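You operate a simulated robot arm through the tools that you are given. There is no shell and no other tool. Be economical: measure what you need, move in short steps, check, and stop when the job is done.

The job below is to be done with a simulated two-armed robot. You get a single attempt, and the scene is never put back.

JOB
Check bays 1 and 2 with the straightedge and sand down the higher one.
Fine: sand off its dark guide coat with the red coarse block; tools back; switch the extractor off after sanding. Set down upright: steel straightedge. What is to be rubbed or washed off counts as gone when no trace of it is left.
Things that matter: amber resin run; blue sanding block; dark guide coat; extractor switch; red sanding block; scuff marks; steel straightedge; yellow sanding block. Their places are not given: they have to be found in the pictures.

It is judged by the outcome, as a careful person would: the job done as asked, and still so three seconds after it is handed in. It fails if anything else is knocked over, pushed out of place, dropped, spilled or broken.

ROBOT AND FRAMES
Two 7-joint arms with fingered hands on one trunk that stands fixed in place. Base frame: the origin is at the foot of the trunk, x ahead of it, y to its left, z up; the work surface is at about z = 0.88. Units: m, rad, N and s.
The left shoulder is at [0.08, 0.198, 1.465], the right one opposite. With the tool pointing down near the work surface each hand reaches from about 0.1 to 0.74 m from the base axis, measured 20 degrees to its own side. Payload 4 kg a hand.
Tool frame (each hand has its own): the origin (TCP) lies between the finger pads and is the grasp point; the fingertips stand 0.026 m ahead of it; z points along the fingers, y is the line along which they close. Largest opening 0.132 m; the body of the gripper starts 0.073 m behind the TCP. The gripper is a hand of 4 fingers: y runs from the thumb to the fingers, the wrist lies at [0, 0, -0.239] in the tool frame.
Orientation is that of the tool frame in the base frame, as a unit quaternion [x, y, z, w]. With the fingers straight down and closing along the base's y, the tool's x points along the base's -x, its y along +y and its z along -z.

CONTROLS
- The arms move only by the tool servo_tool. It takes "left_moves", "right_moves" or both (then of equal length, played together; a hand with none holds still); each is text: rows parted by semicolons, each of 6 numbers parted by spaces: the shift along the tool's x, y, z in units of 50 mm (1.0 is 50 mm), then the turn, a rotation vector about the tool's x, y, z in units of 8 degrees (1.0 is 8 degrees). In form: x y z wx wy wz; .... A call has 1 to 20 rows; each row shifts and turns the commanded pose from where the row before left it, along the tool's axes as they then stand. A call with a number of a shift or a turn outside -1 to 1 is refused whole. A row lasts 0.2 s, in which the tool goes at most 0.05 m and 0.15 rad; a call with a longer step from one row to the next is refused whole. Where a pose cannot be reached the arm comes as near as it can. A force on the tool above 40 N (or 10 N above the force at the start of the call, whichever is more), or a blocked arm, ends the call early, and 0.2 s more pass. In this call time passes only in rows, and 0.2 s behind the last. The reply holds the time, the measured pose of the TCP, the force on the tool along the base axes, the opening and the grip force, in the units named above and with some noise, with the torque about the TCP (base axes, N m) and any sound that the robot's microphone picked up, and new pictures: "views" is both (left out), scene, wrist or none (wrist: the cameras of the hands that moved).
- Cameras (640 x 400 px; columns grow to the right, rows downward): "scene" is now at [0.0976, -0.0224, 1.6222]; the picture's right is [-0.26, -0.97, 0.00], its down [-0.74, 0.20, -0.64] and it looks along [0.62, -0.17, -0.77] (base axes); focal length 350 px, centre (320, 200). "left" rides on the left gripper at [-0.068, 0.002, -0.097] in its tool frame; the picture's right is [-0.03, -1.00, 0.00], its down [0.82, -0.02, -0.58] and it looks along [0.58, -0.02, 0.82] (tool axes); focal length 270 px, centre (320, 200). "right" rides on the right gripper at [0.068, 0.002, -0.097] in its tool frame; the picture's right is [-0.02, 1.00, 0.00], its down [-0.82, -0.02, -0.58] and it looks along [-0.58, -0.01, 0.82] (tool axes); focal length 270 px, centre (320, 200).
- slide_trunk(by): slides the trunk up (or, below 0, down) by that many m; the arms and the scene camera ride with it, the base frame stays. It gives what a move gives, with no picture.
- move_fingers(finger1, finger2, finger3, thumb_bend, hand): sets how far each is bent, from 0 (flat) to 1 (curled in); at 0.3 the hand is open as for a grip, at 0.7 the pads meet at the TCP. One left out holds its place. A second passes; each finger stops where it meets its share of the squeeze, and holds until it gets a number again. It is the only way to open and close the hand. It gives what a move gives, with no picture; readings hold the bend of each and the force on the fingers (four entries, about 0 where the hand has none), thumb and palm.
- aim_head(pan, tilt): turns the head with the scene camera to pan (to the left, within 1.501 rad either way) and tilt (down, from -0.506 to 1.204), counted from straight ahead of the robot. It gives what a move gives, and a new picture of the scene camera.
- pixel_to_xyz(camera, pixels): there is no depth. For up to 12 entries [column, row, z] of the newest picture of that camera ("zoom" is the newest enlarged one), the place [x, y] in the base frame at which the ray of that pixel passes the height z, good to about 0.002 m, but the place of the scene camera against the robot may be out by one fixed shift of up to 0.012 m in any direction. It takes no simulated time.
- zoom(camera, box): a new picture of the part [left, top, right, bottom] of that camera's present view, enlarged. It takes no simulated time.
- finish_job(): hands the job in; it is judged then, once.

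Work in short steps. Measure before you move; look again where a grasp or a placing could have gone wrong, and mend it. You have 80 turns and 200 pictures in all, those below and enlarged ones among them. Open the grippers and draw the arms clear of the work before you hand the job in, unless the task says otherwise; then end with one line.

The tools are called by a JSON object that holds its "fn" and its "kwargs". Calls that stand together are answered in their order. servo_tool: Moves the arms, as the interface text tells. Its arguments: {"type":"object","properties":{"left_moves":{"type":"string"},"right_moves":{"type":"string"},"views":{"type":"string","enum":["both","scene","wrist","none"]}},"required":[]} The other tools are called the same way: slide_trunk (by) slides the trunk up or down; move_fingers (finger1, finger2, finger3, thumb_bend, hand) moves the fingers one by one; aim_head (pan, tilt) turns the head that bears the scene camera; pixel_to_xyz (camera, pixels) gives the place at which the rays of pixels pass given heights; zoom (camera, box) takes an enlarged picture of a part of a camera's view; finish_job () hands the job in.

At the start:

```text
t: 0.0
left_tool_pos: [0.6161, 0.1531, 1.1756]
left_orientation: [0.0, 1.0, 0.0, 0.0]
left_ft_force: [-0.2, 0.2, 0.4]
left_wrist_torque: [0.04, 0.03, -0.04]
left_finger_gap: 0.1319
left_gripper_force: 0.0
left_shape: jaw
left_bend: [0.3, 0.3, 0.3, 0.3]
left_finger forces: [0.0, 0.1, 0.0, 0.0, 0.0, 0.0]
right_tool_pos: [0.56, -0.2987, 1.1738]
right_orientation: [-0.001, 1.0, 0.0, 0.0]
right_ft_force: [0.2, 0.8, -0.5]
right_wrist_torque: [0.01, 0.0, 0.01]
right_finger_gap: 0.1317
right_gripper_force: 0.1
right_shape: jaw
right_bend: [0.3, 0.3, 0.3, 0.3]
right_finger forces: [0.0, 0.0, 0.0, 0.1, 0.0, 0.0]
trunk travel left (down, up): [-0.775, 0.065]
head pan, tilt: [-0.262, 0.876]
```

scene: 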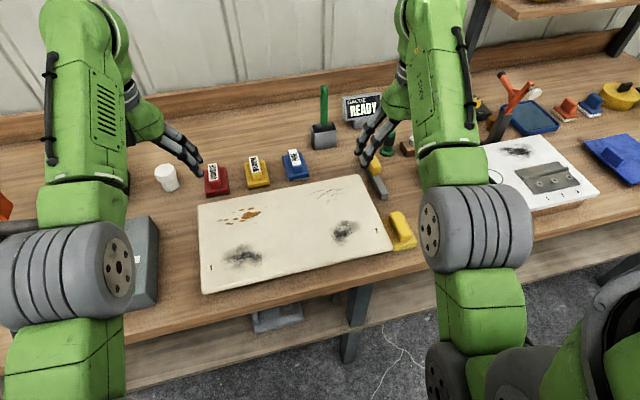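
right: 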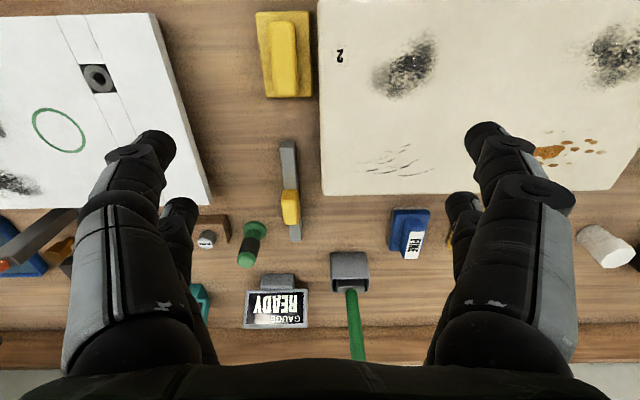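
left: 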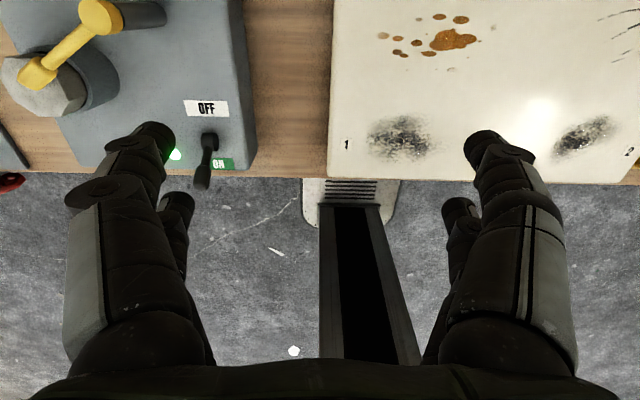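

The pictures show the panel with bays 1 and 2, three blocks behind it, a steel bar with a yellow grip at scene (377,180), and the extractor switch at lower left. I'll zoom in on the details.

{"fn": "zoom", "kwargs": {"camera": "scene", "box": [180, 80, 440, 300]}}

{"fn": "zoom", "kwargs": {"camera": "right", "box": [180, 100, 440, 340]}}

{"fn": "zoom", "kwargs": {"camera": "left", "box": [0, 0, 320, 200]}}

{"fn": "aim_head", "kwargs": {"pan": 0.1, "tilt": 0.9}}

```text
1.82 times, centred on (310, 190) of scene
```

zoom: 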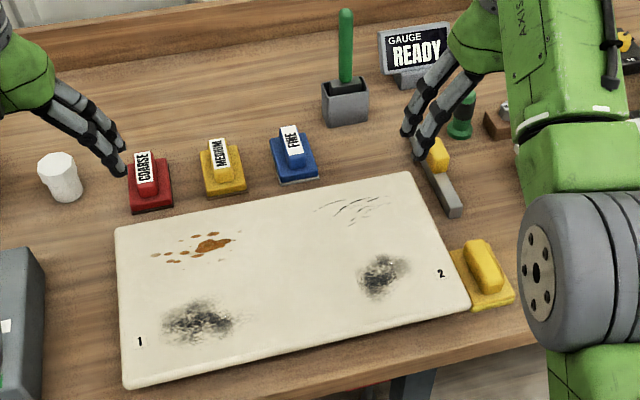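

```text
1.67 times, centred on (310, 220) of right
```

zoom: 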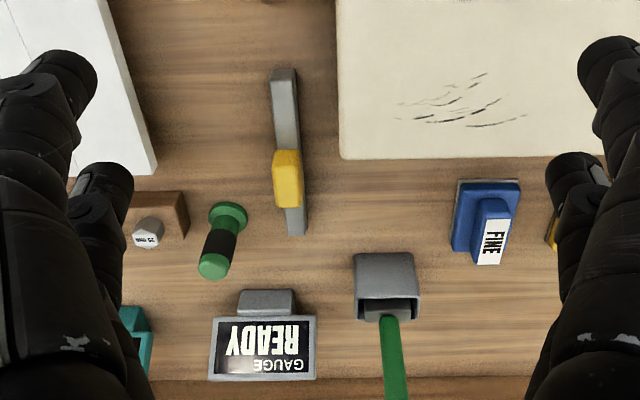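

```text
2.00 times, centred on (160, 100) of left
```

zoom: 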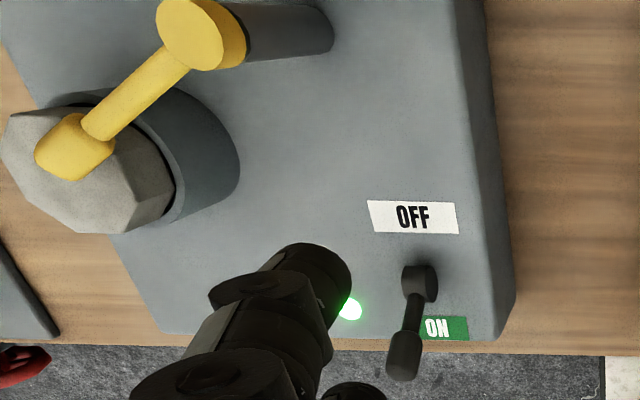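

```text
t: 0.8
left_tool_pos: [0.6152, 0.1524, 1.1751]
left_orientation: [-0.001, 1.0, 0.0, 0.0]
left_ft_force: [0.2, -0.3, 0.8]
left_wrist_torque: [-0.03, 0.0, -0.03]
left_finger_gap: 0.1319
left_gripper_force: 0.0
left_shape: jaw
left_bend: [0.3, 0.3, 0.3, 0.3]
left_finger forces: [0.0, 0.1, 0.0, 0.1, 0.1, 0.1]
right_tool_pos: [0.5591, -0.2986, 1.1752]
right_orientation: [0.0, 1.0, 0.0, 0.0]
right_ft_force: [0.2, -0.3, 0.0]
right_wrist_torque: [-0.01, -0.02, 0.0]
right_finger_gap: 0.1319
right_gripper_force: 0.1
right_shape: jaw
right_bend: [0.3, 0.3, 0.3, 0.3]
right_finger forces: [0.0, 0.0, 0.0, 0.0, 0.1, 0.0]
trunk travel left (down, up): [-0.775, 0.065]
head pan, tilt: [0.099, 0.901]
```

scene: 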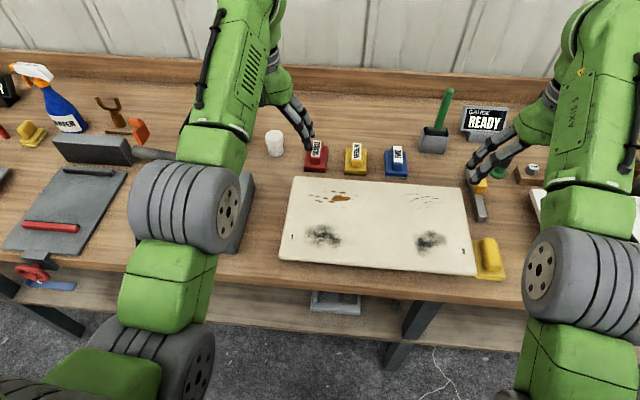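

Next I measure the straightedge and its grip, the panel, and the blocks.

{"fn": "pixel_to_xyz", "kwargs": {"camera": "right", "pixels": [[289, 142, 0.9], [295, 240, 0.9], [291, 190, 0.92], [292, 222, 0.92], [283, 207, 0.92], [301, 207, 0.92], [322, 195, 0.9], [318, 0, 0.9], [405, 68, 0.9], [340, 55, 0.9], [610, 50, 0.9], [410, 235, 0.92]]}}

{"fn": "pixel_to_xyz", "kwargs": {"camera": "left", "pixels": [[400, 135, 0.9], [585, 138, 0.9], [327, 178, 0.9], [333, 0, 0.9], [208, 140, 0.98], [202, 180, 1.0], [205, 108, 0.96], [222, 163, 0.96], [255, 165, 0.96], [632, 155, 0.9], [347, 145, 0.9]]}}

{"fn": "pixel_to_xyz", "kwargs": {"camera": "scene", "pixels": [[318, 152, 0.92], [324, 235, 0.9], [431, 241, 0.9], [281, 260, 0.9], [476, 274, 0.9], [465, 190, 0.9], [291, 178, 0.9], [480, 187, 0.92]]}}

{"fn": "zoom", "kwargs": {"camera": "scene", "box": [260, 80, 560, 290]}}

```text
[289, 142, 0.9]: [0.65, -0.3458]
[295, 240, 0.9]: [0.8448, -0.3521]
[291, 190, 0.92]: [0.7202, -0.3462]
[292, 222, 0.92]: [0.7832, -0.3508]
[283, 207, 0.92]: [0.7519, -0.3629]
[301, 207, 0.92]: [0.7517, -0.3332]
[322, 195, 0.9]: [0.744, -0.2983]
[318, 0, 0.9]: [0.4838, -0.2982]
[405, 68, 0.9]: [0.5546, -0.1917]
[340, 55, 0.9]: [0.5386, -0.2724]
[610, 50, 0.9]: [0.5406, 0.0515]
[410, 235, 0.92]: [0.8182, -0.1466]
```

```text
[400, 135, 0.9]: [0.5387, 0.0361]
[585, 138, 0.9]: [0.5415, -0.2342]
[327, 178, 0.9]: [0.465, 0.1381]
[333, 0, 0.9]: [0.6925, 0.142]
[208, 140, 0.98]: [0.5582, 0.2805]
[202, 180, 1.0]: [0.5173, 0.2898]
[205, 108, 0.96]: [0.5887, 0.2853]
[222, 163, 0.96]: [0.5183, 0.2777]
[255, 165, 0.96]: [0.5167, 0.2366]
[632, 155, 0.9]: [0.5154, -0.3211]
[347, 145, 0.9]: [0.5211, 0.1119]
```

```text
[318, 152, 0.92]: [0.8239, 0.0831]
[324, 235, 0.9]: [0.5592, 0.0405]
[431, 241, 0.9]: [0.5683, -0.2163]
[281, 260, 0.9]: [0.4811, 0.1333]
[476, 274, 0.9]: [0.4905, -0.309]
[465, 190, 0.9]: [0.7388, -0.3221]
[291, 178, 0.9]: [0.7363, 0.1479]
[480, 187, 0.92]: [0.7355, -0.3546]
```

```text
1.90 times, centred on (410, 185) of scene
```

zoom: 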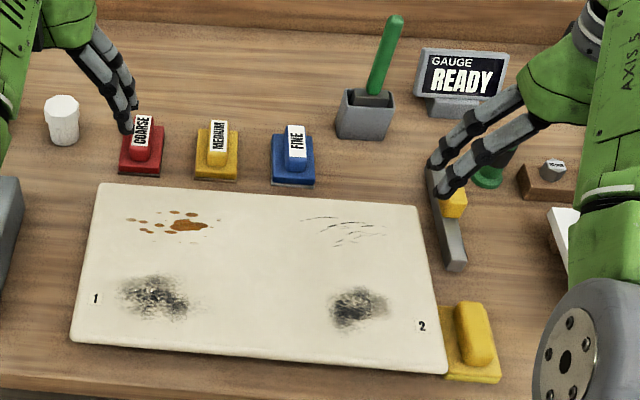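

Comparing the cameras puts the panel top at roughly z 0.925. I'll bring the right hand to about 0.2 m above the straightedge grip for a better look.

{"fn": "servo_tool", "kwargs": {"right_moves": "-0.6 -0.2 0 0 0 0;-0.6 -0.2 0 0 0 0;-0.6 -0.2 0.2 0 0 0;-0.6 -0.2 0.4 0 0 0;-0.5 -0.2 0.4 0 0 0;0 0 0 0 0 0", "views": "both"}}

```text
t: 2.2
left_tool_pos: [0.6156, 0.1532, 1.1754]
left_orientation: [0.0, 1.0, 0.0, 0.001]
left_ft_force: [-0.8, -0.3, 0.2]
left_wrist_torque: [-0.03, 0.0, 0.02]
left_finger_gap: 0.1319
left_gripper_force: 0.0
left_shape: jaw
left_bend: [0.3, 0.3, 0.3, 0.3]
left_finger forces: [0.1, 0.0, 0.1, 0.0, 0.0, 0.0]
right_tool_pos: [0.7032, -0.3479, 1.1277]
right_orientation: [-0.001, 1.0, 0.0, 0.001]
right_ft_force: [-0.1, 0.1, 0.2]
right_wrist_torque: [-0.04, -0.02, 0.0]
right_finger_gap: 0.1318
right_gripper_force: 0.1
right_shape: jaw
right_bend: [0.3, 0.3, 0.3, 0.3]
right_finger forces: [0.1, 0.0, 0.0, 0.1, 0.1, 0.0]
trunk travel left (down, up): [-0.775, 0.065]
head pan, tilt: [0.099, 0.901]
```

scene: 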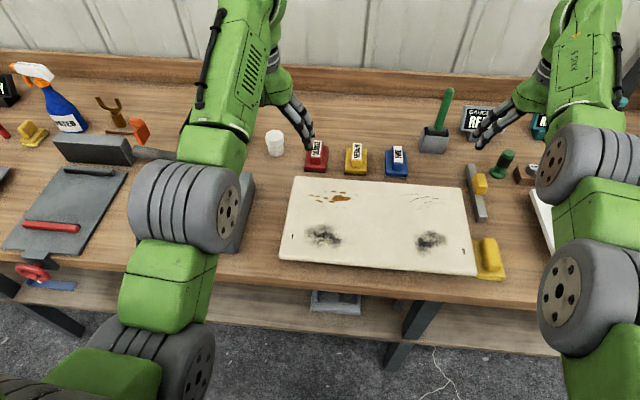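
right: 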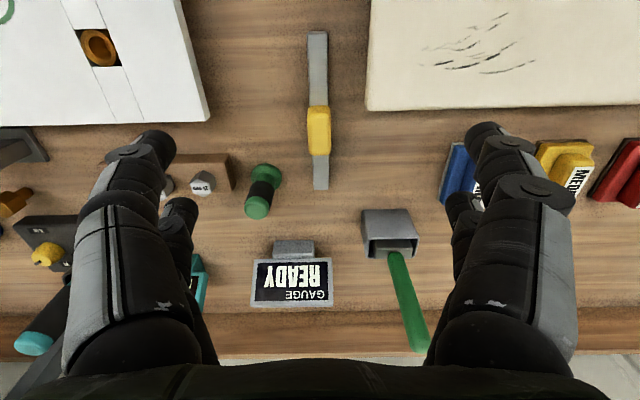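

The grip is at right view (318,130) and the bar runs from (318,32) to (320,190). I'll measure it at several heights to triangulate against the earlier view.

{"fn": "pixel_to_xyz", "kwargs": {"camera": "right", "pixels": [[318, 32, 0.9], [318, 32, 0.88], [320, 189, 0.9], [318, 107, 0.92], [318, 155, 0.92], [318, 155, 0.95], [308, 130, 0.93], [330, 130, 0.93], [368, 108, 0.9], [368, 108, 0.93], [388, 225, 0.94], [409, 350, 1.05]]}}

{"fn": "zoom", "kwargs": {"camera": "scene", "box": [430, 130, 530, 290]}}

{"fn": "zoom", "kwargs": {"camera": "right", "box": [270, 10, 370, 200]}}

```text
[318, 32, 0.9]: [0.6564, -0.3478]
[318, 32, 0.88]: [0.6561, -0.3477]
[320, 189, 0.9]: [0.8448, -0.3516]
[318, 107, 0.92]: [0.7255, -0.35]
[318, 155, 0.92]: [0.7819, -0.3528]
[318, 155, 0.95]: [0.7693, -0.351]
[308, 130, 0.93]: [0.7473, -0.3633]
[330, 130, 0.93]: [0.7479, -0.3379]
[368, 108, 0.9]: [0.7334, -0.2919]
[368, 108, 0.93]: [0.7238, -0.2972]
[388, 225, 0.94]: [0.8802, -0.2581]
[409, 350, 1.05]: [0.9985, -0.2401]
```

```text
2.50 times, centred on (480, 210) of scene
```

zoom: 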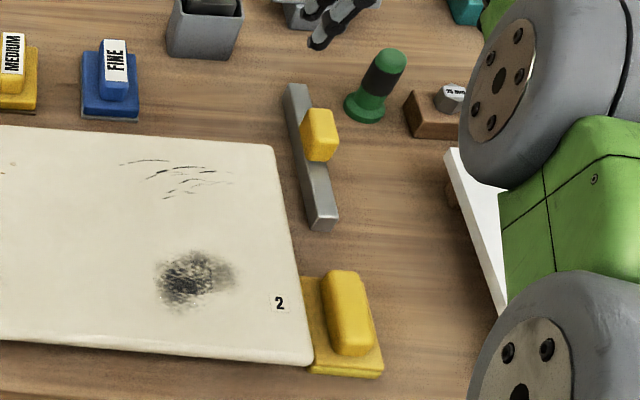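

```text
2.11 times, centred on (320, 105) of right
```

zoom: 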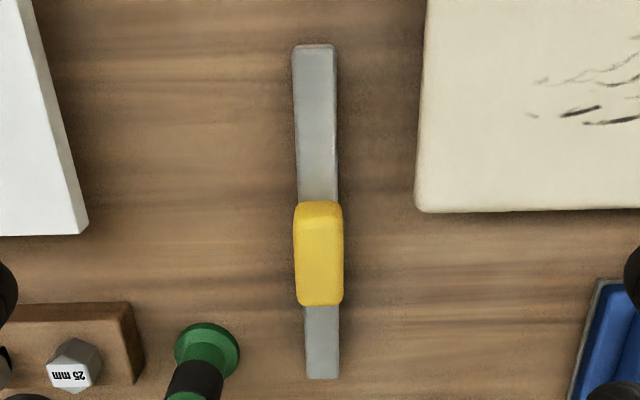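

I check the green standing object next to the bar, since the open fingers might touch it. I also narrow the right hand before going down.

{"fn": "pixel_to_xyz", "kwargs": {"camera": "right", "pixels": [[267, 172, 0.885], [282, 175, 0.885], [267, 163, 0.885], [258, 212, 0.95], [230, 160, 0.9], [235, 180, 0.9]]}}

{"fn": "move_fingers", "kwargs": {"hand": "right", "finger1": 0.54, "finger2": 0.54, "finger3": 0.54, "thumb_bend": 0.54}}

{"fn": "servo_tool", "kwargs": {"right_moves": "-0.5 -0.03 0.5 0 0 0;-0.48 -0.03 0.5 0 0 0;0 0 0 0 0 0", "views": "both"}}

```text
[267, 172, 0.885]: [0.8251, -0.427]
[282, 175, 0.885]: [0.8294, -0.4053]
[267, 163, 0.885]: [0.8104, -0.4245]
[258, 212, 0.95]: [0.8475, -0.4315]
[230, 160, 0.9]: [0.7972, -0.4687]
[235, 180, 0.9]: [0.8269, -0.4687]
```

```text
t: 3.2
left_tool_pos: [0.6165, 0.1528, 1.1759]
left_orientation: [0.0, 1.0, 0.0, 0.0]
left_ft_force: [0.0, 0.7, -0.4]
left_wrist_torque: [-0.02, -0.03, 0.0]
left_finger_gap: 0.1316
left_gripper_force: 0.0
left_shape: jaw
left_bend: [0.3, 0.3, 0.3, 0.3]
left_finger forces: [0.1, 0.0, 0.1, 0.1, 0.0, 0.0]
right_tool_pos: [0.7042, -0.3473, 1.1261]
right_orientation: [0.001, 1.0, 0.0, 0.0]
right_ft_force: [-0.4, 0.5, 0.9]
right_wrist_torque: [-0.01, -0.03, 0.01]
right_finger_gap: 0.053
right_gripper_force: 0.2
right_shape: fingers
right_bend: [0.54, 0.54, 0.54, 0.54]
right_finger forces: [0.0, 0.0, 0.0, 0.0, 0.0, 0.0]
trunk travel left (down, up): [-0.775, 0.065]
head pan, tilt: [0.099, 0.901]
```

```text
t: 4.0
left_tool_pos: [0.6168, 0.1523, 1.1737]
left_orientation: [0.001, 1.0, 0.0, 0.0]
left_ft_force: [-0.8, 0.1, -0.9]
left_wrist_torque: [0.0, 0.01, 0.0]
left_finger_gap: 0.1321
left_gripper_force: 0.0
left_shape: jaw
left_bend: [0.3, 0.3, 0.3, 0.3]
left_finger forces: [0.1, 0.1, 0.1, 0.0, 0.0, 0.0]
right_tool_pos: [0.7108, -0.3342, 1.0811]
right_orientation: [0.0, 1.0, 0.0, 0.001]
right_ft_force: [-0.4, 0.0, 0.0]
right_wrist_torque: [0.0, 0.0, 0.0]
right_finger_gap: 0.0531
right_gripper_force: 0.1
right_shape: fingers
right_bend: [0.54, 0.54, 0.54, 0.54]
right_finger forces: [0.0, 0.0, 0.0, 0.1, 0.0, 0.0]
right hand out of reach, approached as far as the arm can: row 1, 2
trunk travel left (down, up): [-0.775, 0.065]
head pan, tilt: [0.099, 0.901]
```

scene: 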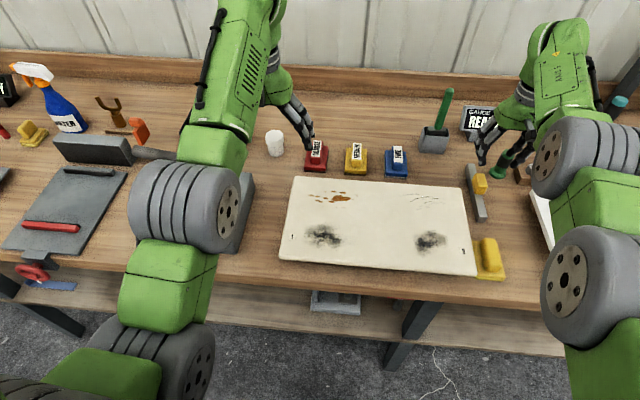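
right: 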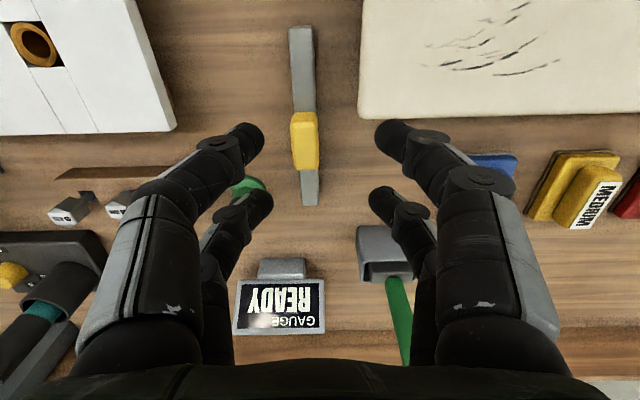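

The right arm has reached its limit with the tool pointing straight down. I'll raise both hands, tilt the right hand so the fingers point about 30° forward, then lower the trunk.

{"fn": "servo_tool", "kwargs": {"right_moves": "0.5 0.1 -0.5 0 0 0;0.5 0 -0.5 0 0 0;0.3 0 -0.5 0 -0.8 0;0 0 -0.5 0 -1 0;0 0 0 0 -1 0;0 0 0 0 -1 0", "left_moves": "0 0 -0.6 0 0 0;0 0 -0.6 0 0 0;0 0 -0.6 0 0 0;0 0 -0.6 0 0 0;0 0 -0.6 0 0 0;0 0 0 0 0 0", "views": "scene"}}

```text
t: 5.4
left_tool_pos: [0.6604, 0.1486, 1.298]
left_orientation: [0.001, 1.0, 0.0, 0.0]
left_ft_force: [0.4, 0.0, 0.0]
left_wrist_torque: [0.0, 0.01, 0.01]
left_finger_gap: 0.1321
left_gripper_force: 0.1
left_shape: jaw
left_bend: [0.3, 0.3, 0.3, 0.3]
left_finger forces: [0.0, 0.0, 0.1, 0.0, 0.1, 0.0]
left hand out of reach, approached as far as the arm can: row 2, 3, 4, 5
right_tool_pos: [0.6432, -0.3274, 1.1805]
right_orientation: [-0.001, 0.965, 0.001, 0.262]
right_ft_force: [-0.2, -0.4, -0.1]
right_wrist_torque: [-0.01, 0.01, 0.01]
right_finger_gap: 0.0529
right_gripper_force: 0.1
right_shape: fingers
right_bend: [0.54, 0.54, 0.54, 0.54]
right_finger forces: [0.0, 0.0, 0.0, 0.0, 0.1, 0.1]
trunk travel left (down, up): [-0.775, 0.065]
head pan, tilt: [0.099, 0.901]
```

scene: 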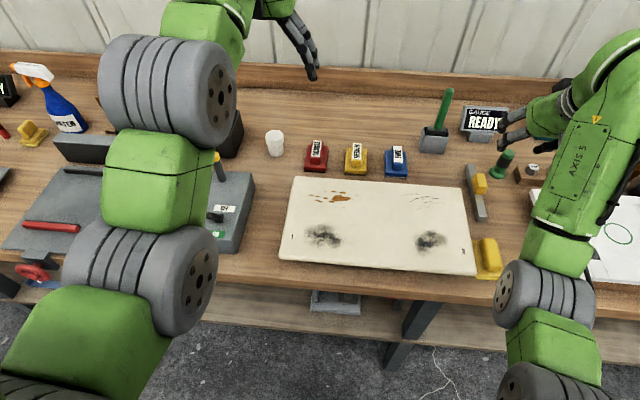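

Both hands are high enough, so I'll lower the trunk by 0.15 m.

{"fn": "slide_trunk", "kwargs": {"by": -0.15}}

{"fn": "aim_head", "kwargs": {"pan": -0.1, "tilt": 0.85}}

{"fn": "servo_tool", "kwargs": {"right_moves": "0 0 0 0 0 0", "views": "wrist"}}

```text
t: 7.2
left_tool_pos: [0.6607, 0.1486, 1.1465]
left_orientation: [0.0, 1.0, 0.0, 0.001]
left_ft_force: [-0.1, 0.3, 0.3]
left_wrist_torque: [-0.03, -0.01, -0.03]
left_finger_gap: 0.1319
left_gripper_force: 0.1
left_shape: jaw
left_bend: [0.3, 0.3, 0.3, 0.3]
left_finger forces: [0.1, 0.0, 0.0, 0.0, 0.0, 0.0]
right_tool_pos: [0.6449, -0.3286, 1.0305]
right_orientation: [0.001, 0.965, 0.0, 0.262]
right_ft_force: [0.7, 0.2, 0.5]
right_wrist_torque: [-0.02, 0.01, -0.02]
right_finger_gap: 0.053
right_gripper_force: 0.0
right_shape: fingers
right_bend: [0.54, 0.54, 0.54, 0.54]
right_finger forces: [0.0, 0.1, 0.0, 0.0, 0.0, 0.1]
trunk travel left (down, up): [-0.625, 0.215]
head pan, tilt: [0.099, 0.901]
```

```text
t: 7.9
left_tool_pos: [0.6617, 0.1487, 1.1468]
left_orientation: [0.0, 1.0, 0.0, 0.0]
left_ft_force: [0.1, 0.2, -0.4]
left_wrist_torque: [-0.02, 0.01, 0.04]
left_finger_gap: 0.1322
left_gripper_force: 0.0
left_shape: jaw
left_bend: [0.3, 0.3, 0.3, 0.3]
left_finger forces: [0.0, 0.1, 0.1, 0.0, 0.0, 0.0]
right_tool_pos: [0.6445, -0.3285, 1.0298]
right_orientation: [0.0, 0.965, 0.001, 0.262]
right_ft_force: [0.0, 0.6, -0.4]
right_wrist_torque: [-0.02, 0.0, 0.01]
right_finger_gap: 0.053
right_gripper_force: 0.0
right_shape: fingers
right_bend: [0.54, 0.54, 0.54, 0.54]
right_finger forces: [0.0, 0.0, 0.1, 0.0, 0.0, 0.0]
trunk travel left (down, up): [-0.625, 0.215]
head pan, tilt: [-0.099, 0.85]
```

scene: 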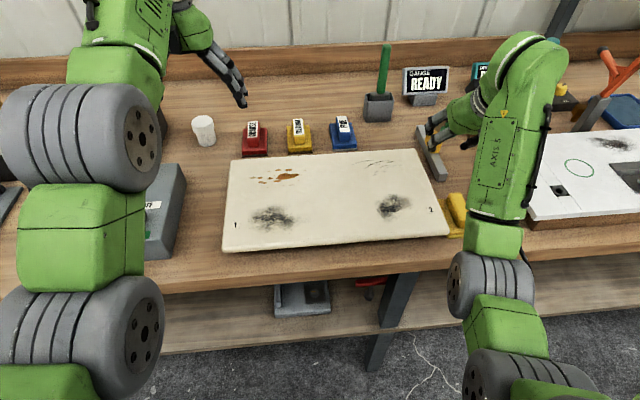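

```text
t: 8.3
left_tool_pos: [0.6601, 0.149, 1.1465]
left_orientation: [0.0, 1.0, 0.0, 0.001]
left_ft_force: [0.5, -0.2, -0.2]
left_wrist_torque: [0.0, -0.02, 0.01]
left_finger_gap: 0.1319
left_gripper_force: 0.2
left_shape: jaw
left_bend: [0.3, 0.3, 0.3, 0.3]
left_finger forces: [0.0, 0.0, 0.0, 0.1, 0.0, 0.0]
right_tool_pos: [0.6445, -0.3289, 1.0302]
right_orientation: [0.0, 0.965, 0.0, 0.263]
right_ft_force: [-0.5, -0.6, -0.7]
right_wrist_torque: [0.01, -0.02, 0.0]
right_finger_gap: 0.0529
right_gripper_force: 0.0
right_shape: fingers
right_bend: [0.54, 0.54, 0.54, 0.54]
right_finger forces: [0.0, 0.0, 0.0, 0.1, 0.0, 0.1]
trunk travel left (down, up): [-0.625, 0.215]
head pan, tilt: [-0.099, 0.85]
```

right: 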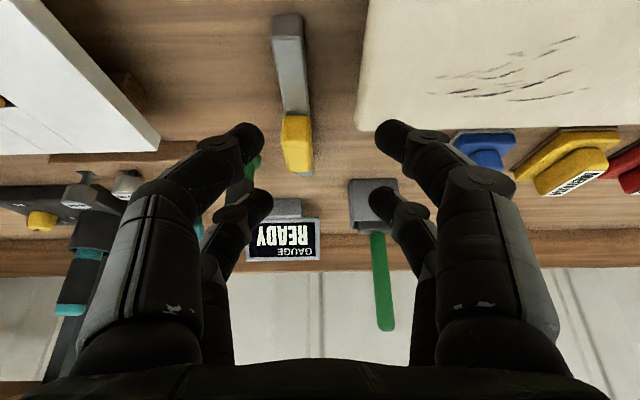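

The view is as expected. I'll cut the tilt to about 16° and hover with the TCP near (0.752, -0.351, 0.99).

{"fn": "servo_tool", "kwargs": {"right_moves": "0 0 0 0 0.9 0;0 0 0 0 0.9 0;-0.6 -0.15 0.4 0 0 0;-0.6 -0.15 0.4 0 0 0;-0.65 -0.14 0.56 0 0 0;0 0 0 0 0 0", "views": "both"}}

```text
t: 9.7
left_tool_pos: [0.6615, 0.1488, 1.1466]
left_orientation: [0.001, 1.0, 0.0, 0.0]
left_ft_force: [-0.1, -0.4, -0.4]
left_wrist_torque: [0.02, 0.04, -0.02]
left_finger_gap: 0.132
left_gripper_force: 0.1
left_shape: jaw
left_bend: [0.3, 0.3, 0.3, 0.3]
left_finger forces: [0.1, 0.0, 0.0, 0.0, 0.0, 0.1]
right_tool_pos: [0.7528, -0.3492, 0.9885]
right_orientation: [0.0, 0.99, 0.001, 0.139]
right_ft_force: [-0.5, -0.6, -0.8]
right_wrist_torque: [0.01, 0.0, 0.01]
right_finger_gap: 0.0529
right_gripper_force: 0.0
right_shape: fingers
right_bend: [0.54, 0.54, 0.54, 0.54]
right_finger forces: [0.0, 0.0, 0.0, 0.1, 0.0, 0.1]
trunk travel left (down, up): [-0.625, 0.215]
head pan, tilt: [-0.099, 0.85]
```

scene: 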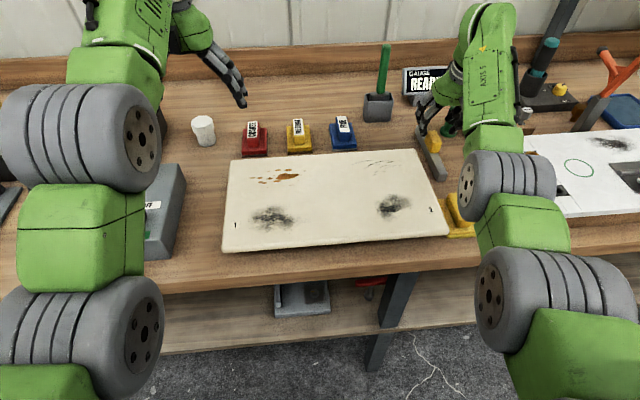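
right: 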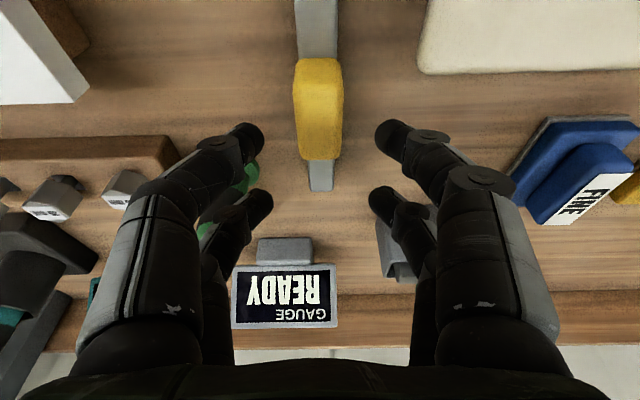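

The grip spans rows 58–160 at columns 292–343, so I measure it from close up.

{"fn": "pixel_to_xyz", "kwargs": {"camera": "right", "pixels": [[318, 75, 0.935], [318, 133, 0.935], [318, 133, 0.92], [296, 110, 0.93], [342, 110, 0.93], [320, 190, 0.9], [250, 200, 0.95], [252, 165, 0.95]]}}

{"fn": "zoom", "kwargs": {"camera": "right", "box": [220, 0, 420, 220]}}

```text
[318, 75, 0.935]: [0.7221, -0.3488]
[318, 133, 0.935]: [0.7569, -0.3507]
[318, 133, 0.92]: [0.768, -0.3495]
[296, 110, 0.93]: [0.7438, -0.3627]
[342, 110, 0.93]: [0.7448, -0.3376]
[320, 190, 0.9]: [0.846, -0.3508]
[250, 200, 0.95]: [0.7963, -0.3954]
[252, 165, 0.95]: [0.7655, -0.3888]
```

```text
1.82 times, centred on (320, 110) of right
```

zoom: 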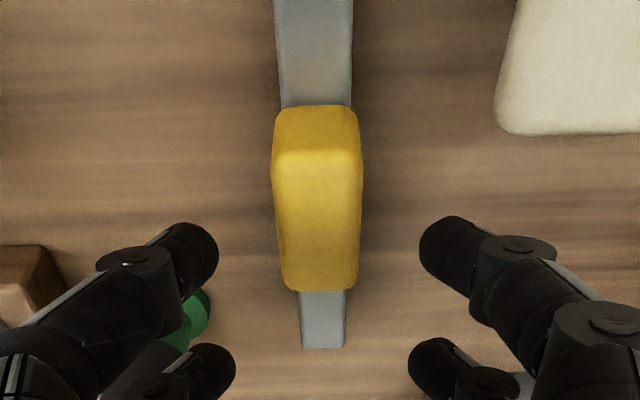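

The grip is centred at about (0.752, -0.350). I go straight down 6 cm, checking the force, then close.

{"fn": "servo_tool", "kwargs": {"right_moves": "0.11 -0.01 0.39 0 0 0;0.11 -0.01 0.39 0 0 0;0.11 0 0.38 0 0 0;0 0 0 0 0 0", "views": "wrist"}}

```text
t: 10.7
left_tool_pos: [0.6618, 0.1487, 1.1468]
left_orientation: [0.0, 1.0, 0.0, 0.001]
left_ft_force: [0.2, 0.0, -0.4]
left_wrist_torque: [0.0, 0.03, 0.0]
left_finger_gap: 0.132
left_gripper_force: 0.0
left_shape: jaw
left_bend: [0.3, 0.3, 0.3, 0.3]
left_finger forces: [0.0, 0.0, 0.0, 0.0, 0.0, 0.0]
right_tool_pos: [0.7514, -0.3515, 0.9291]
right_orientation: [0.0, 0.99, 0.0, 0.14]
right_ft_force: [1.2, -2.0, 1.0]
right_wrist_torque: [0.06, 0.01, 0.02]
right_finger_gap: 0.0502
right_gripper_force: 1.6
right_shape: fingers
right_bend: [0.55, 0.54, 0.54, 0.54]
right_finger forces: [2.8, 0.0, 0.0, 0.0, 0.1, 0.0]
trunk travel left (down, up): [-0.625, 0.215]
head pan, tilt: [-0.099, 0.85]
```

right: 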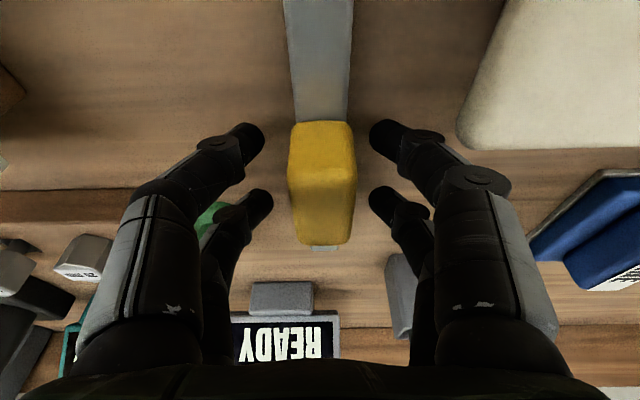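

The hand straddles the grip, with a slight touch on finger 1 that is probably the panel's corner. I'll close now.

{"fn": "move_fingers", "kwargs": {"hand": "right", "finger1": 0.72, "finger2": 0.72, "finger3": 0.72, "thumb_bend": 0.72}}

{"fn": "zoom", "kwargs": {"camera": "right", "box": [160, 60, 480, 260]}}

```text
t: 11.7
left_tool_pos: [0.6618, 0.1492, 1.147]
left_orientation: [0.001, 1.0, 0.0, 0.001]
left_ft_force: [0.1, 0.5, 0.3]
left_wrist_torque: [0.02, -0.02, 0.01]
left_finger_gap: 0.1318
left_gripper_force: 0.0
left_shape: jaw
left_bend: [0.3, 0.3, 0.3, 0.3]
left_finger forces: [0.1, 0.0, 0.1, 0.1, 0.1, 0.0]
right_tool_pos: [0.753, -0.3501, 0.9291]
right_orientation: [0.0, 0.99, 0.001, 0.139]
right_ft_force: [-0.2, 0.1, -1.0]
right_wrist_torque: [0.0, -0.01, 0.01]
right_finger_gap: 0.0194
right_gripper_force: 14.7
right_shape: fingers
right_bend: [0.66, 0.66, 0.66, 0.68]
right_finger forces: [7.1, 8.0, 7.1, 0.1, 8.0, 0.0]
trunk travel left (down, up): [-0.625, 0.215]
head pan, tilt: [-0.099, 0.85]
```

```text
2.00 times, centred on (320, 160) of right
```

zoom: 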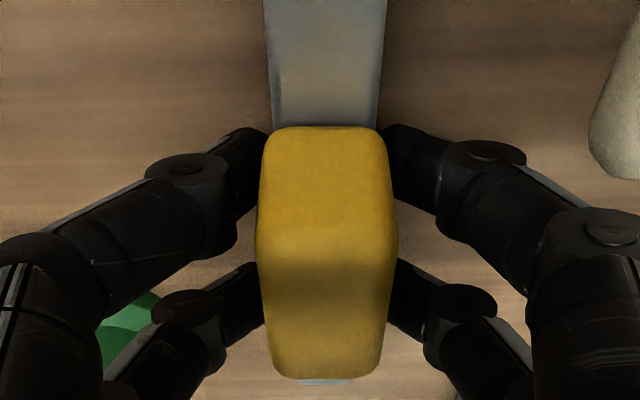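

The grip is firm at 14.7 N. I lift 0.1 m vertically, move over bay 2 and look.

{"fn": "servo_tool", "kwargs": {"right_moves": "-0.11 0 -0.38 0 0 0;-0.14 0 -0.48 0 0 0;-0.15 0 -0.53 0 0 0;-0.15 0 -0.53 0 0 0;0.64 0.49 -0.183 0 0 0;0.64 0.49 -0.183 0 0 0;0.64 0.49 -0.183 0 0 0;0.64 0.49 -0.183 0 0 0;0.64 0.49 -0.183 0 0 0;0.64 0.49 -0.183 0 0 0;0 0 0 0 0 0", "views": "both"}}

```text
t: 14.1
left_tool_pos: [0.6619, 0.1482, 1.1458]
left_orientation: [0.0, 1.0, 0.0, 0.001]
left_ft_force: [0.7, -0.3, 0.3]
left_wrist_torque: [0.0, 0.02, -0.01]
left_finger_gap: 0.1318
left_gripper_force: 0.0
left_shape: jaw
left_bend: [0.3, 0.3, 0.3, 0.3]
left_finger forces: [0.1, 0.0, 0.0, 0.1, 0.0, 0.0]
right_tool_pos: [0.5529, -0.2061, 1.028]
right_orientation: [0.0, 0.99, -0.001, 0.138]
right_ft_force: [0.4, 0.8, -2.6]
right_wrist_torque: [-0.01, 0.01, 0.01]
right_finger_gap: 0.019
right_gripper_force: 14.9
right_shape: fingers
right_bend: [0.66, 0.66, 0.66, 0.68]
right_finger forces: [7.0, 8.0, 7.0, 0.1, 8.0, 0.0]
trunk travel left (down, up): [-0.625, 0.215]
head pan, tilt: [-0.099, 0.85]
```

scene: 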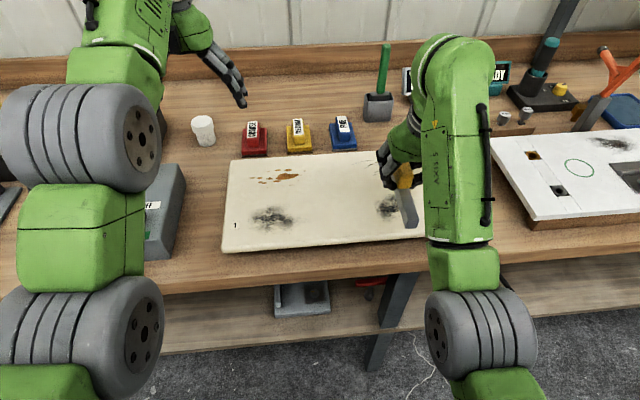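
right: 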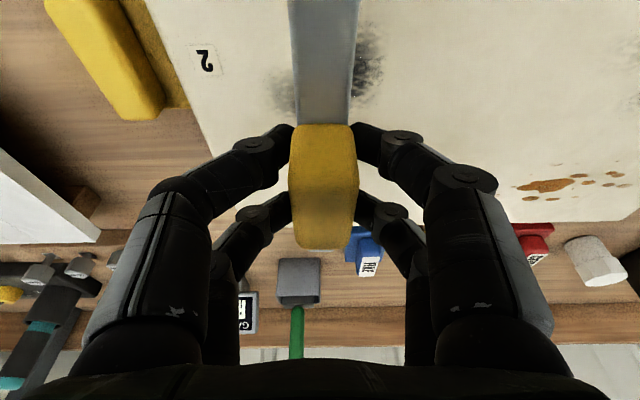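

The bar is above bay 2. I lower it vertically in small steps until it touches.

{"fn": "servo_tool", "kwargs": {"right_moves": "0.11 0 0.384 0 0 0;0.11 0 0.384 0 0 0;0.03 0 0.096 0 0 0;0.011 0 0.04 0 0 0;0 0 0 0 0 0", "views": "both"}}

```text
t: 15.3
left_tool_pos: [0.662, 0.1483, 1.1467]
left_orientation: [0.0, 1.0, 0.0, 0.001]
left_ft_force: [0.4, -0.7, -1.1]
left_wrist_torque: [0.01, 0.03, -0.04]
left_finger_gap: 0.1322
left_gripper_force: 0.1
left_shape: jaw
left_bend: [0.3, 0.3, 0.3, 0.3]
left_finger forces: [0.0, 0.1, 0.1, 0.1, 0.0, 0.0]
right_tool_pos: [0.5535, -0.2041, 0.9818]
right_orientation: [0.0, 0.99, 0.0, 0.139]
right_ft_force: [-0.8, -0.5, -1.8]
right_wrist_torque: [-0.02, -0.01, 0.01]
right_finger_gap: 0.0191
right_gripper_force: 14.7
right_shape: fingers
right_bend: [0.66, 0.66, 0.66, 0.68]
right_finger forces: [6.9, 7.9, 6.9, 0.0, 7.8, 0.0]
trunk travel left (down, up): [-0.625, 0.215]
head pan, tilt: [-0.099, 0.85]
```

scene: 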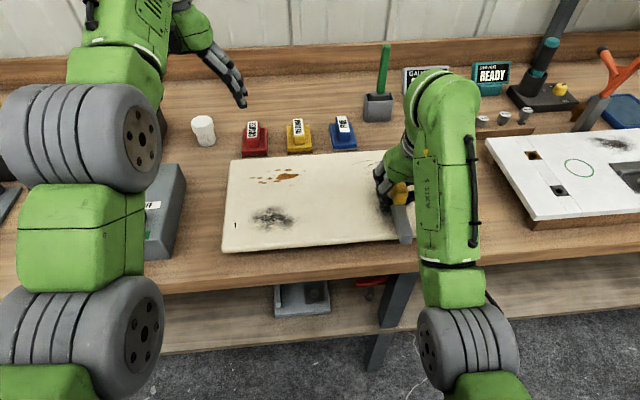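
right: 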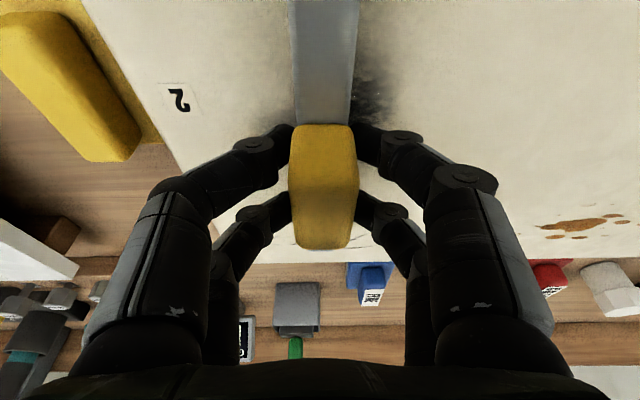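

Nothing has touched at TCP z 0.982, so I keep lowering in 3 mm steps.

{"fn": "servo_tool", "kwargs": {"right_moves": "0.017 0 0.058 0 0 0;0.017 0 0.058 0 0 0;0 0 0 0 0 0", "views": "none"}}

{"fn": "zoom", "kwargs": {"camera": "scene", "box": [320, 50, 540, 260]}}

```text
t: 16.1
left_tool_pos: [0.6605, 0.1482, 1.1471]
left_orientation: [0.0, 1.0, 0.0, 0.001]
left_ft_force: [0.7, -0.3, -0.7]
left_wrist_torque: [0.01, -0.01, 0.0]
left_finger_gap: 0.1319
left_gripper_force: 0.1
left_shape: jaw
left_bend: [0.3, 0.3, 0.3, 0.3]
left_finger forces: [0.0, 0.1, 0.1, 0.0, 0.1, 0.0]
right_tool_pos: [0.5534, -0.2045, 0.9758]
right_orientation: [0.0, 0.99, -0.001, 0.14]
right_ft_force: [0.5, -1.6, 1.5]
right_wrist_torque: [-0.02, -0.08, 0.02]
right_finger_gap: 0.0193
right_gripper_force: 15.1
right_shape: fingers
right_bend: [0.66, 0.66, 0.67, 0.68]
right_finger forces: [6.9, 8.4, 7.5, 0.0, 7.9, 0.0]
trunk travel left (down, up): [-0.625, 0.215]
head pan, tilt: [-0.099, 0.85]
```

```text
1.90 times, centred on (430, 155) of scene
```

zoom: 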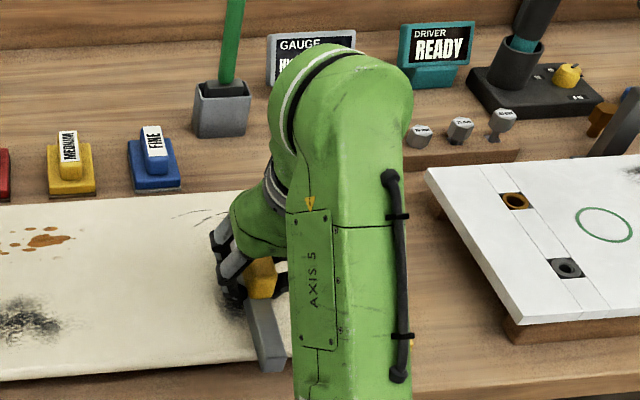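

The bar has just touched and the gauge text has changed, so I zoom in on it.

{"fn": "zoom", "kwargs": {"camera": "scene", "box": [400, 60, 460, 100]}}

{"fn": "aim_head", "kwargs": {"pan": 0.3, "tilt": 0.7}}

{"fn": "servo_tool", "kwargs": {"right_moves": "0 0 0 0 0 0", "views": "wrist"}}

```text
10.00 times, centred on (430, 80) of scene
```

zoom: 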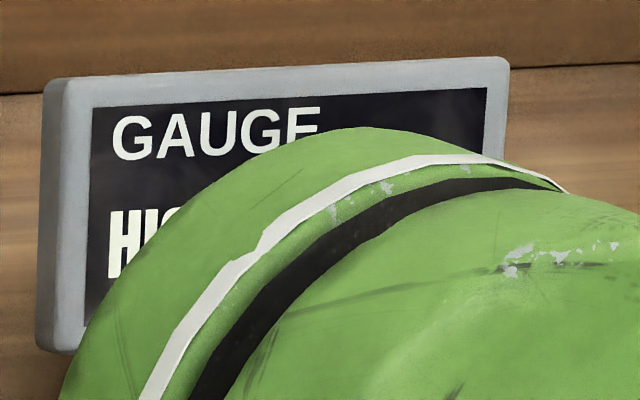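

```text
t: 17.0
left_tool_pos: [0.6614, 0.1479, 1.1466]
left_orientation: [-0.001, 1.0, 0.0, 0.001]
left_ft_force: [-0.4, 0.7, -0.3]
left_wrist_torque: [-0.02, -0.01, -0.02]
left_finger_gap: 0.132
left_gripper_force: 0.1
left_shape: jaw
left_bend: [0.3, 0.3, 0.3, 0.3]
left_finger forces: [0.1, 0.0, 0.1, 0.1, 0.0, 0.0]
right_tool_pos: [0.5528, -0.2045, 0.9762]
right_orientation: [0.0, 0.99, 0.0, 0.14]
right_ft_force: [1.9, -0.9, 4.8]
right_wrist_torque: [-0.02, -0.12, -0.04]
right_finger_gap: 0.0189
right_gripper_force: 15.3
right_shape: fingers
right_bend: [0.66, 0.67, 0.67, 0.68]
right_finger forces: [6.8, 8.6, 7.8, 0.1, 7.9, 0.0]
trunk travel left (down, up): [-0.625, 0.215]
head pan, tilt: [0.3, 0.7]
```

scene: 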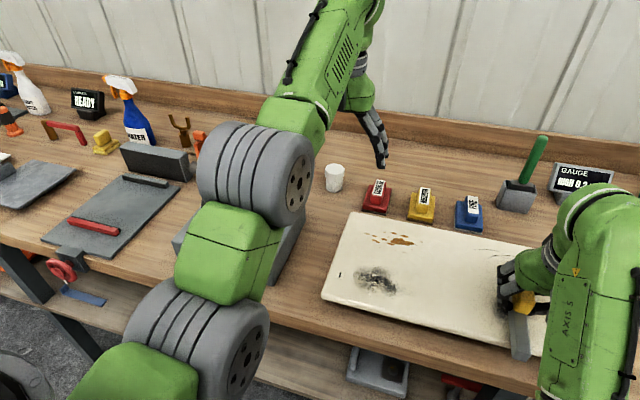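

```text
t: 17.4
left_tool_pos: [0.6606, 0.1484, 1.1468]
left_orientation: [0.0, 1.0, 0.0, 0.0]
left_ft_force: [0.1, -0.1, 0.0]
left_wrist_torque: [0.02, -0.01, 0.01]
left_finger_gap: 0.1317
left_gripper_force: 0.0
left_shape: jaw
left_bend: [0.3, 0.3, 0.3, 0.3]
left_finger forces: [0.0, 0.0, 0.0, 0.1, 0.0, 0.0]
right_tool_pos: [0.5529, -0.2038, 0.9769]
right_orientation: [0.0, 0.99, 0.0, 0.139]
right_ft_force: [1.8, -0.8, 4.1]
right_wrist_torque: [0.0, -0.13, 0.0]
right_finger_gap: 0.0187
right_gripper_force: 15.6
right_shape: fingers
right_bend: [0.66, 0.67, 0.67, 0.68]
right_finger forces: [7.0, 8.6, 7.8, 0.0, 8.1, 0.0]
trunk travel left (down, up): [-0.625, 0.215]
head pan, tilt: [0.3, 0.7]
```

right: 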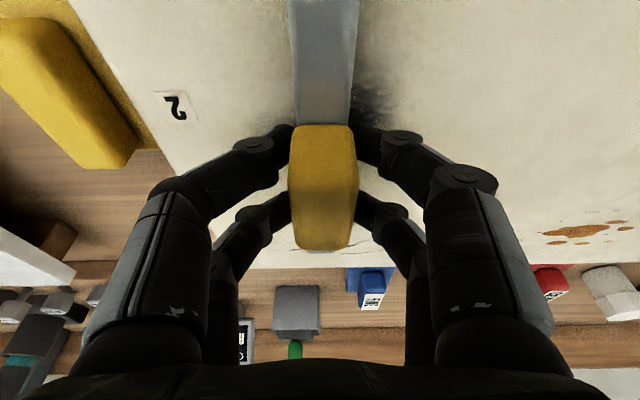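

The gauge now shows a value, so I zoom to read it.

{"fn": "zoom", "kwargs": {"camera": "scene", "box": [545, 155, 617, 200]}}

```text
8.89 times, centred on (581, 178) of scene
```

zoom: 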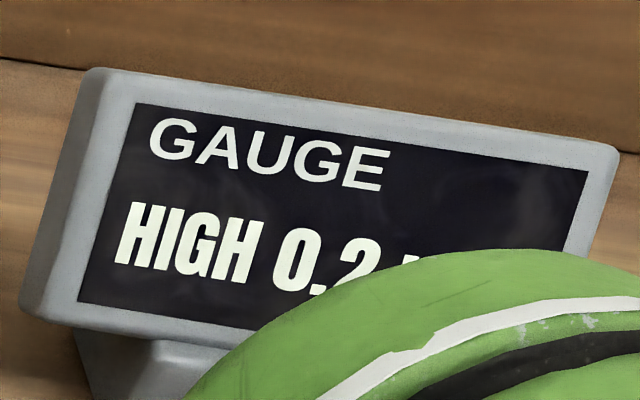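

Bay 2 reads HIGH 0.2x. I lift off and move to bay 1, sending the left hand further left to make room.

{"fn": "servo_tool", "kwargs": {"right_moves": "-0.09 0 -0.32 0 0 0;-0.09 0 -0.32 0 0 0;-0.09 0 -0.32 0 0 0;0 0 0 0 0 0;0.02 0.7 -0.006 0 0 0;0.02 0.7 -0.006 0 0 0;0.02 0.7 -0.006 0 0 0;0.02 0.7 -0.006 0 0 0;0 0.7 0 0 0 0;0 0.7 0 0 0 0;0 0.7 0 0 0 0;0 0 0 0 0 0", "left_moves": "0 0.6 -0.4 0 0 0;0 0.6 -0.4 0 0 0;0 0.6 -0.2 0 0 0;0 0.6 0 0 0 0;0 0.3 0 0 0 0;0 0 0 0 0 0;0 0 0 0 0 0;0 0 0 0 0 0;0 0 0 0 0 0;0 0 0 0 0 0;0 0 0 0 0 0;0 0 0 0 0 0", "views": "both"}}

```text
t: 20.0
left_tool_pos: [0.6715, 0.2823, 1.195]
left_orientation: [0.0, 1.0, 0.0, 0.001]
left_ft_force: [-1.0, -1.1, 0.3]
left_wrist_torque: [0.0, 0.01, 0.01]
left_finger_gap: 0.132
left_gripper_force: 0.0
left_shape: jaw
left_bend: [0.3, 0.3, 0.3, 0.3]
left_finger forces: [0.0, 0.0, 0.0, 0.0, 0.0, 0.1]
left hand out of reach, approached as far as the arm can: row 1, 2
right_tool_pos: [0.5504, 0.0415, 1.0278]
right_orientation: [0.001, 0.99, 0.0, 0.139]
right_ft_force: [-0.1, -0.1, -1.9]
right_wrist_torque: [0.0, 0.0, 0.01]
right_finger_gap: 0.0187
right_gripper_force: 15.9
right_shape: fingers
right_bend: [0.66, 0.67, 0.67, 0.68]
right_finger forces: [7.6, 8.0, 7.4, 0.1, 7.9, 0.0]
trunk travel left (down, up): [-0.625, 0.215]
head pan, tilt: [0.3, 0.7]
```

scene: 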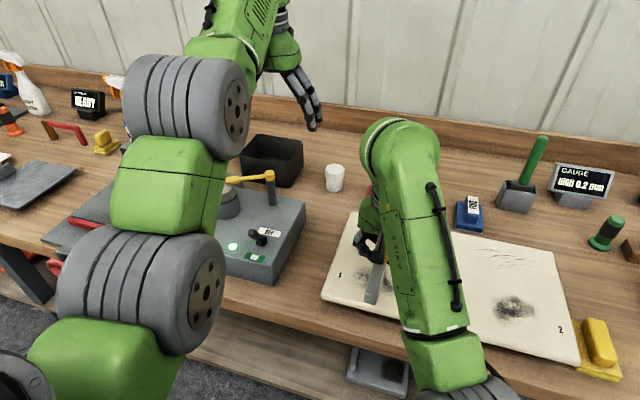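
right: 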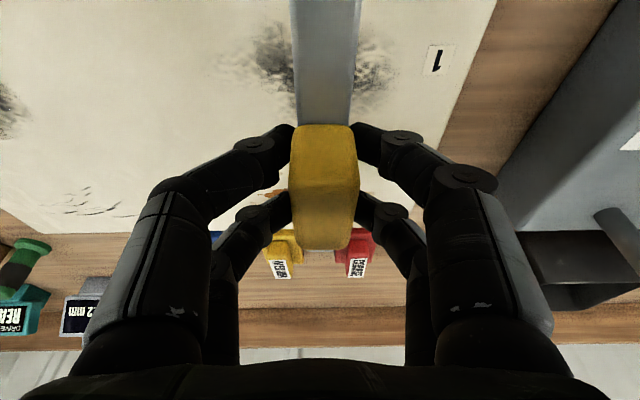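
left: 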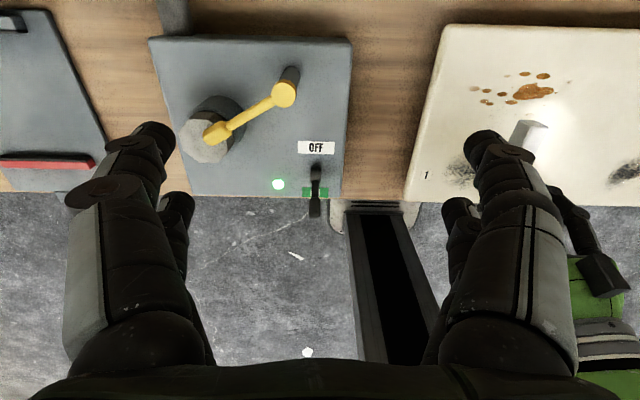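

The gauge holds "HIGH 0.2 mm" for bay 2 and can now be seen. I lower onto bay 1 the same way.

{"fn": "servo_tool", "kwargs": {"right_moves": "0.11 0 0.384 0 0 0;0.11 0 0.384 0 0 0;0.03 0 0.096 0 0 0;0.02 0 0.07 0 0 0;0.012 0 0.04 0 0 0;0 0 0 0 0 0;0 0 0 0 0 0", "views": "scene"}}

{"fn": "zoom", "kwargs": {"camera": "scene", "box": [535, 155, 635, 215]}}

```text
t: 21.6
left_tool_pos: [0.6697, 0.2825, 1.1956]
left_orientation: [0.0, 1.0, 0.0, 0.0]
left_ft_force: [0.0, -0.1, -0.3]
left_wrist_torque: [0.02, 0.0, -0.02]
left_finger_gap: 0.1319
left_gripper_force: 0.1
left_shape: jaw
left_bend: [0.3, 0.3, 0.3, 0.3]
left_finger forces: [0.0, 0.0, 0.0, 0.0, 0.0, 0.1]
right_tool_pos: [0.5484, 0.0414, 0.9759]
right_orientation: [0.0, 0.99, 0.0, 0.14]
right_ft_force: [0.7, 0.5, 2.2]
right_wrist_torque: [0.01, -0.1, 0.0]
right_finger_gap: 0.0187
right_gripper_force: 16.0
right_shape: fingers
right_bend: [0.66, 0.67, 0.67, 0.68]
right_finger forces: [7.7, 8.7, 7.7, 0.0, 7.7, 0.0]
trunk travel left (down, up): [-0.625, 0.215]
head pan, tilt: [0.3, 0.7]
```

scene: 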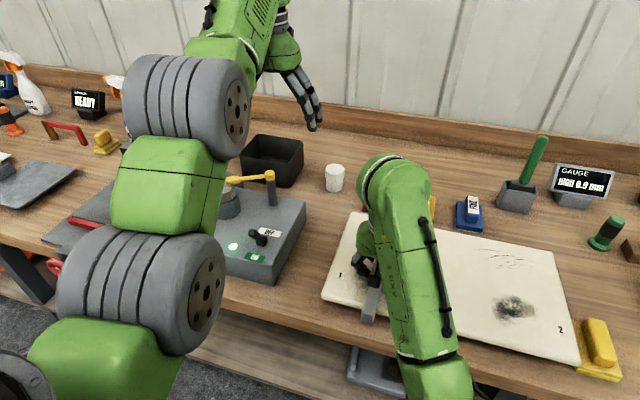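

```text
6.40 times, centred on (585, 185) of scene
```

zoom: 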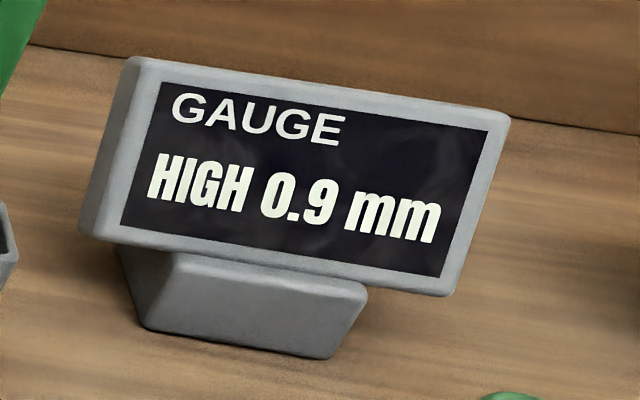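

Bay 1 reads HIGH 0.9 mm against 0.2 mm for bay 2, so bay 1 is the one to sand. I take the straightedge back to a hover above its place.

{"fn": "servo_tool", "kwargs": {"right_moves": "-0.09 0 -0.32 0 0 0;-0.09 0 -0.32 0 0 0;-0.12 0 -0.42 0 0 0;-0.327 -0.654 0.094 0 0 0;-0.327 -0.654 0.094 0 0 0;-0.327 -0.654 0.094 0 0 0;-0.327 -0.654 0.094 0 0 0;-0.327 -0.654 0.094 0 0 0;-0.327 -0.654 0.094 0 0 0;-0.327 -0.654 0.094 0 0 0;-0.327 -0.654 0.094 0 0 0;-0.327 -0.654 0.094 0 0 0;-0.327 -0.654 0.094 0 0 0;-0.327 -0.654 0.094 0 0 0;-0.327 -0.654 0.094 0 0 0;0 0 0 0 0 0", "views": "both"}}

```text
t: 25.0
left_tool_pos: [0.6719, 0.282, 1.1951]
left_orientation: [0.0, 1.0, 0.0, 0.0]
left_ft_force: [0.0, 0.4, 0.6]
left_wrist_torque: [0.01, 0.0, 0.01]
left_finger_gap: 0.1317
left_gripper_force: 0.1
left_shape: jaw
left_bend: [0.3, 0.3, 0.3, 0.3]
left_finger forces: [0.1, 0.0, 0.0, 0.1, 0.0, 0.1]
right_tool_pos: [0.7527, -0.3519, 1.0293]
right_orientation: [0.001, 0.99, 0.0, 0.139]
right_ft_force: [-0.3, 0.0, -1.6]
right_wrist_torque: [-0.03, -0.01, 0.01]
right_finger_gap: 0.0184
right_gripper_force: 15.2
right_shape: fingers
right_bend: [0.66, 0.67, 0.67, 0.68]
right_finger forces: [7.7, 8.0, 7.5, 0.1, 7.8, 0.0]
trunk travel left (down, up): [-0.625, 0.215]
head pan, tilt: [0.3, 0.7]
```

scene: 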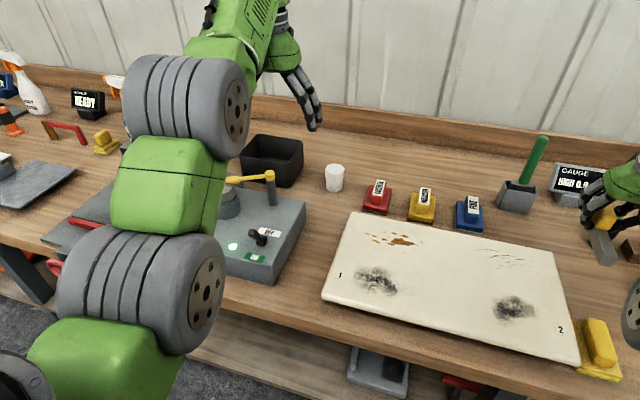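
right: 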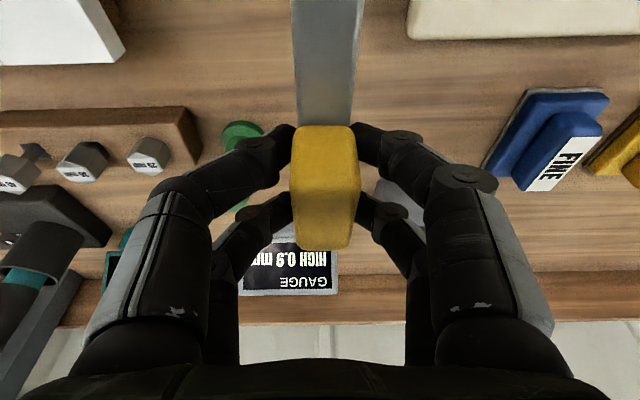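

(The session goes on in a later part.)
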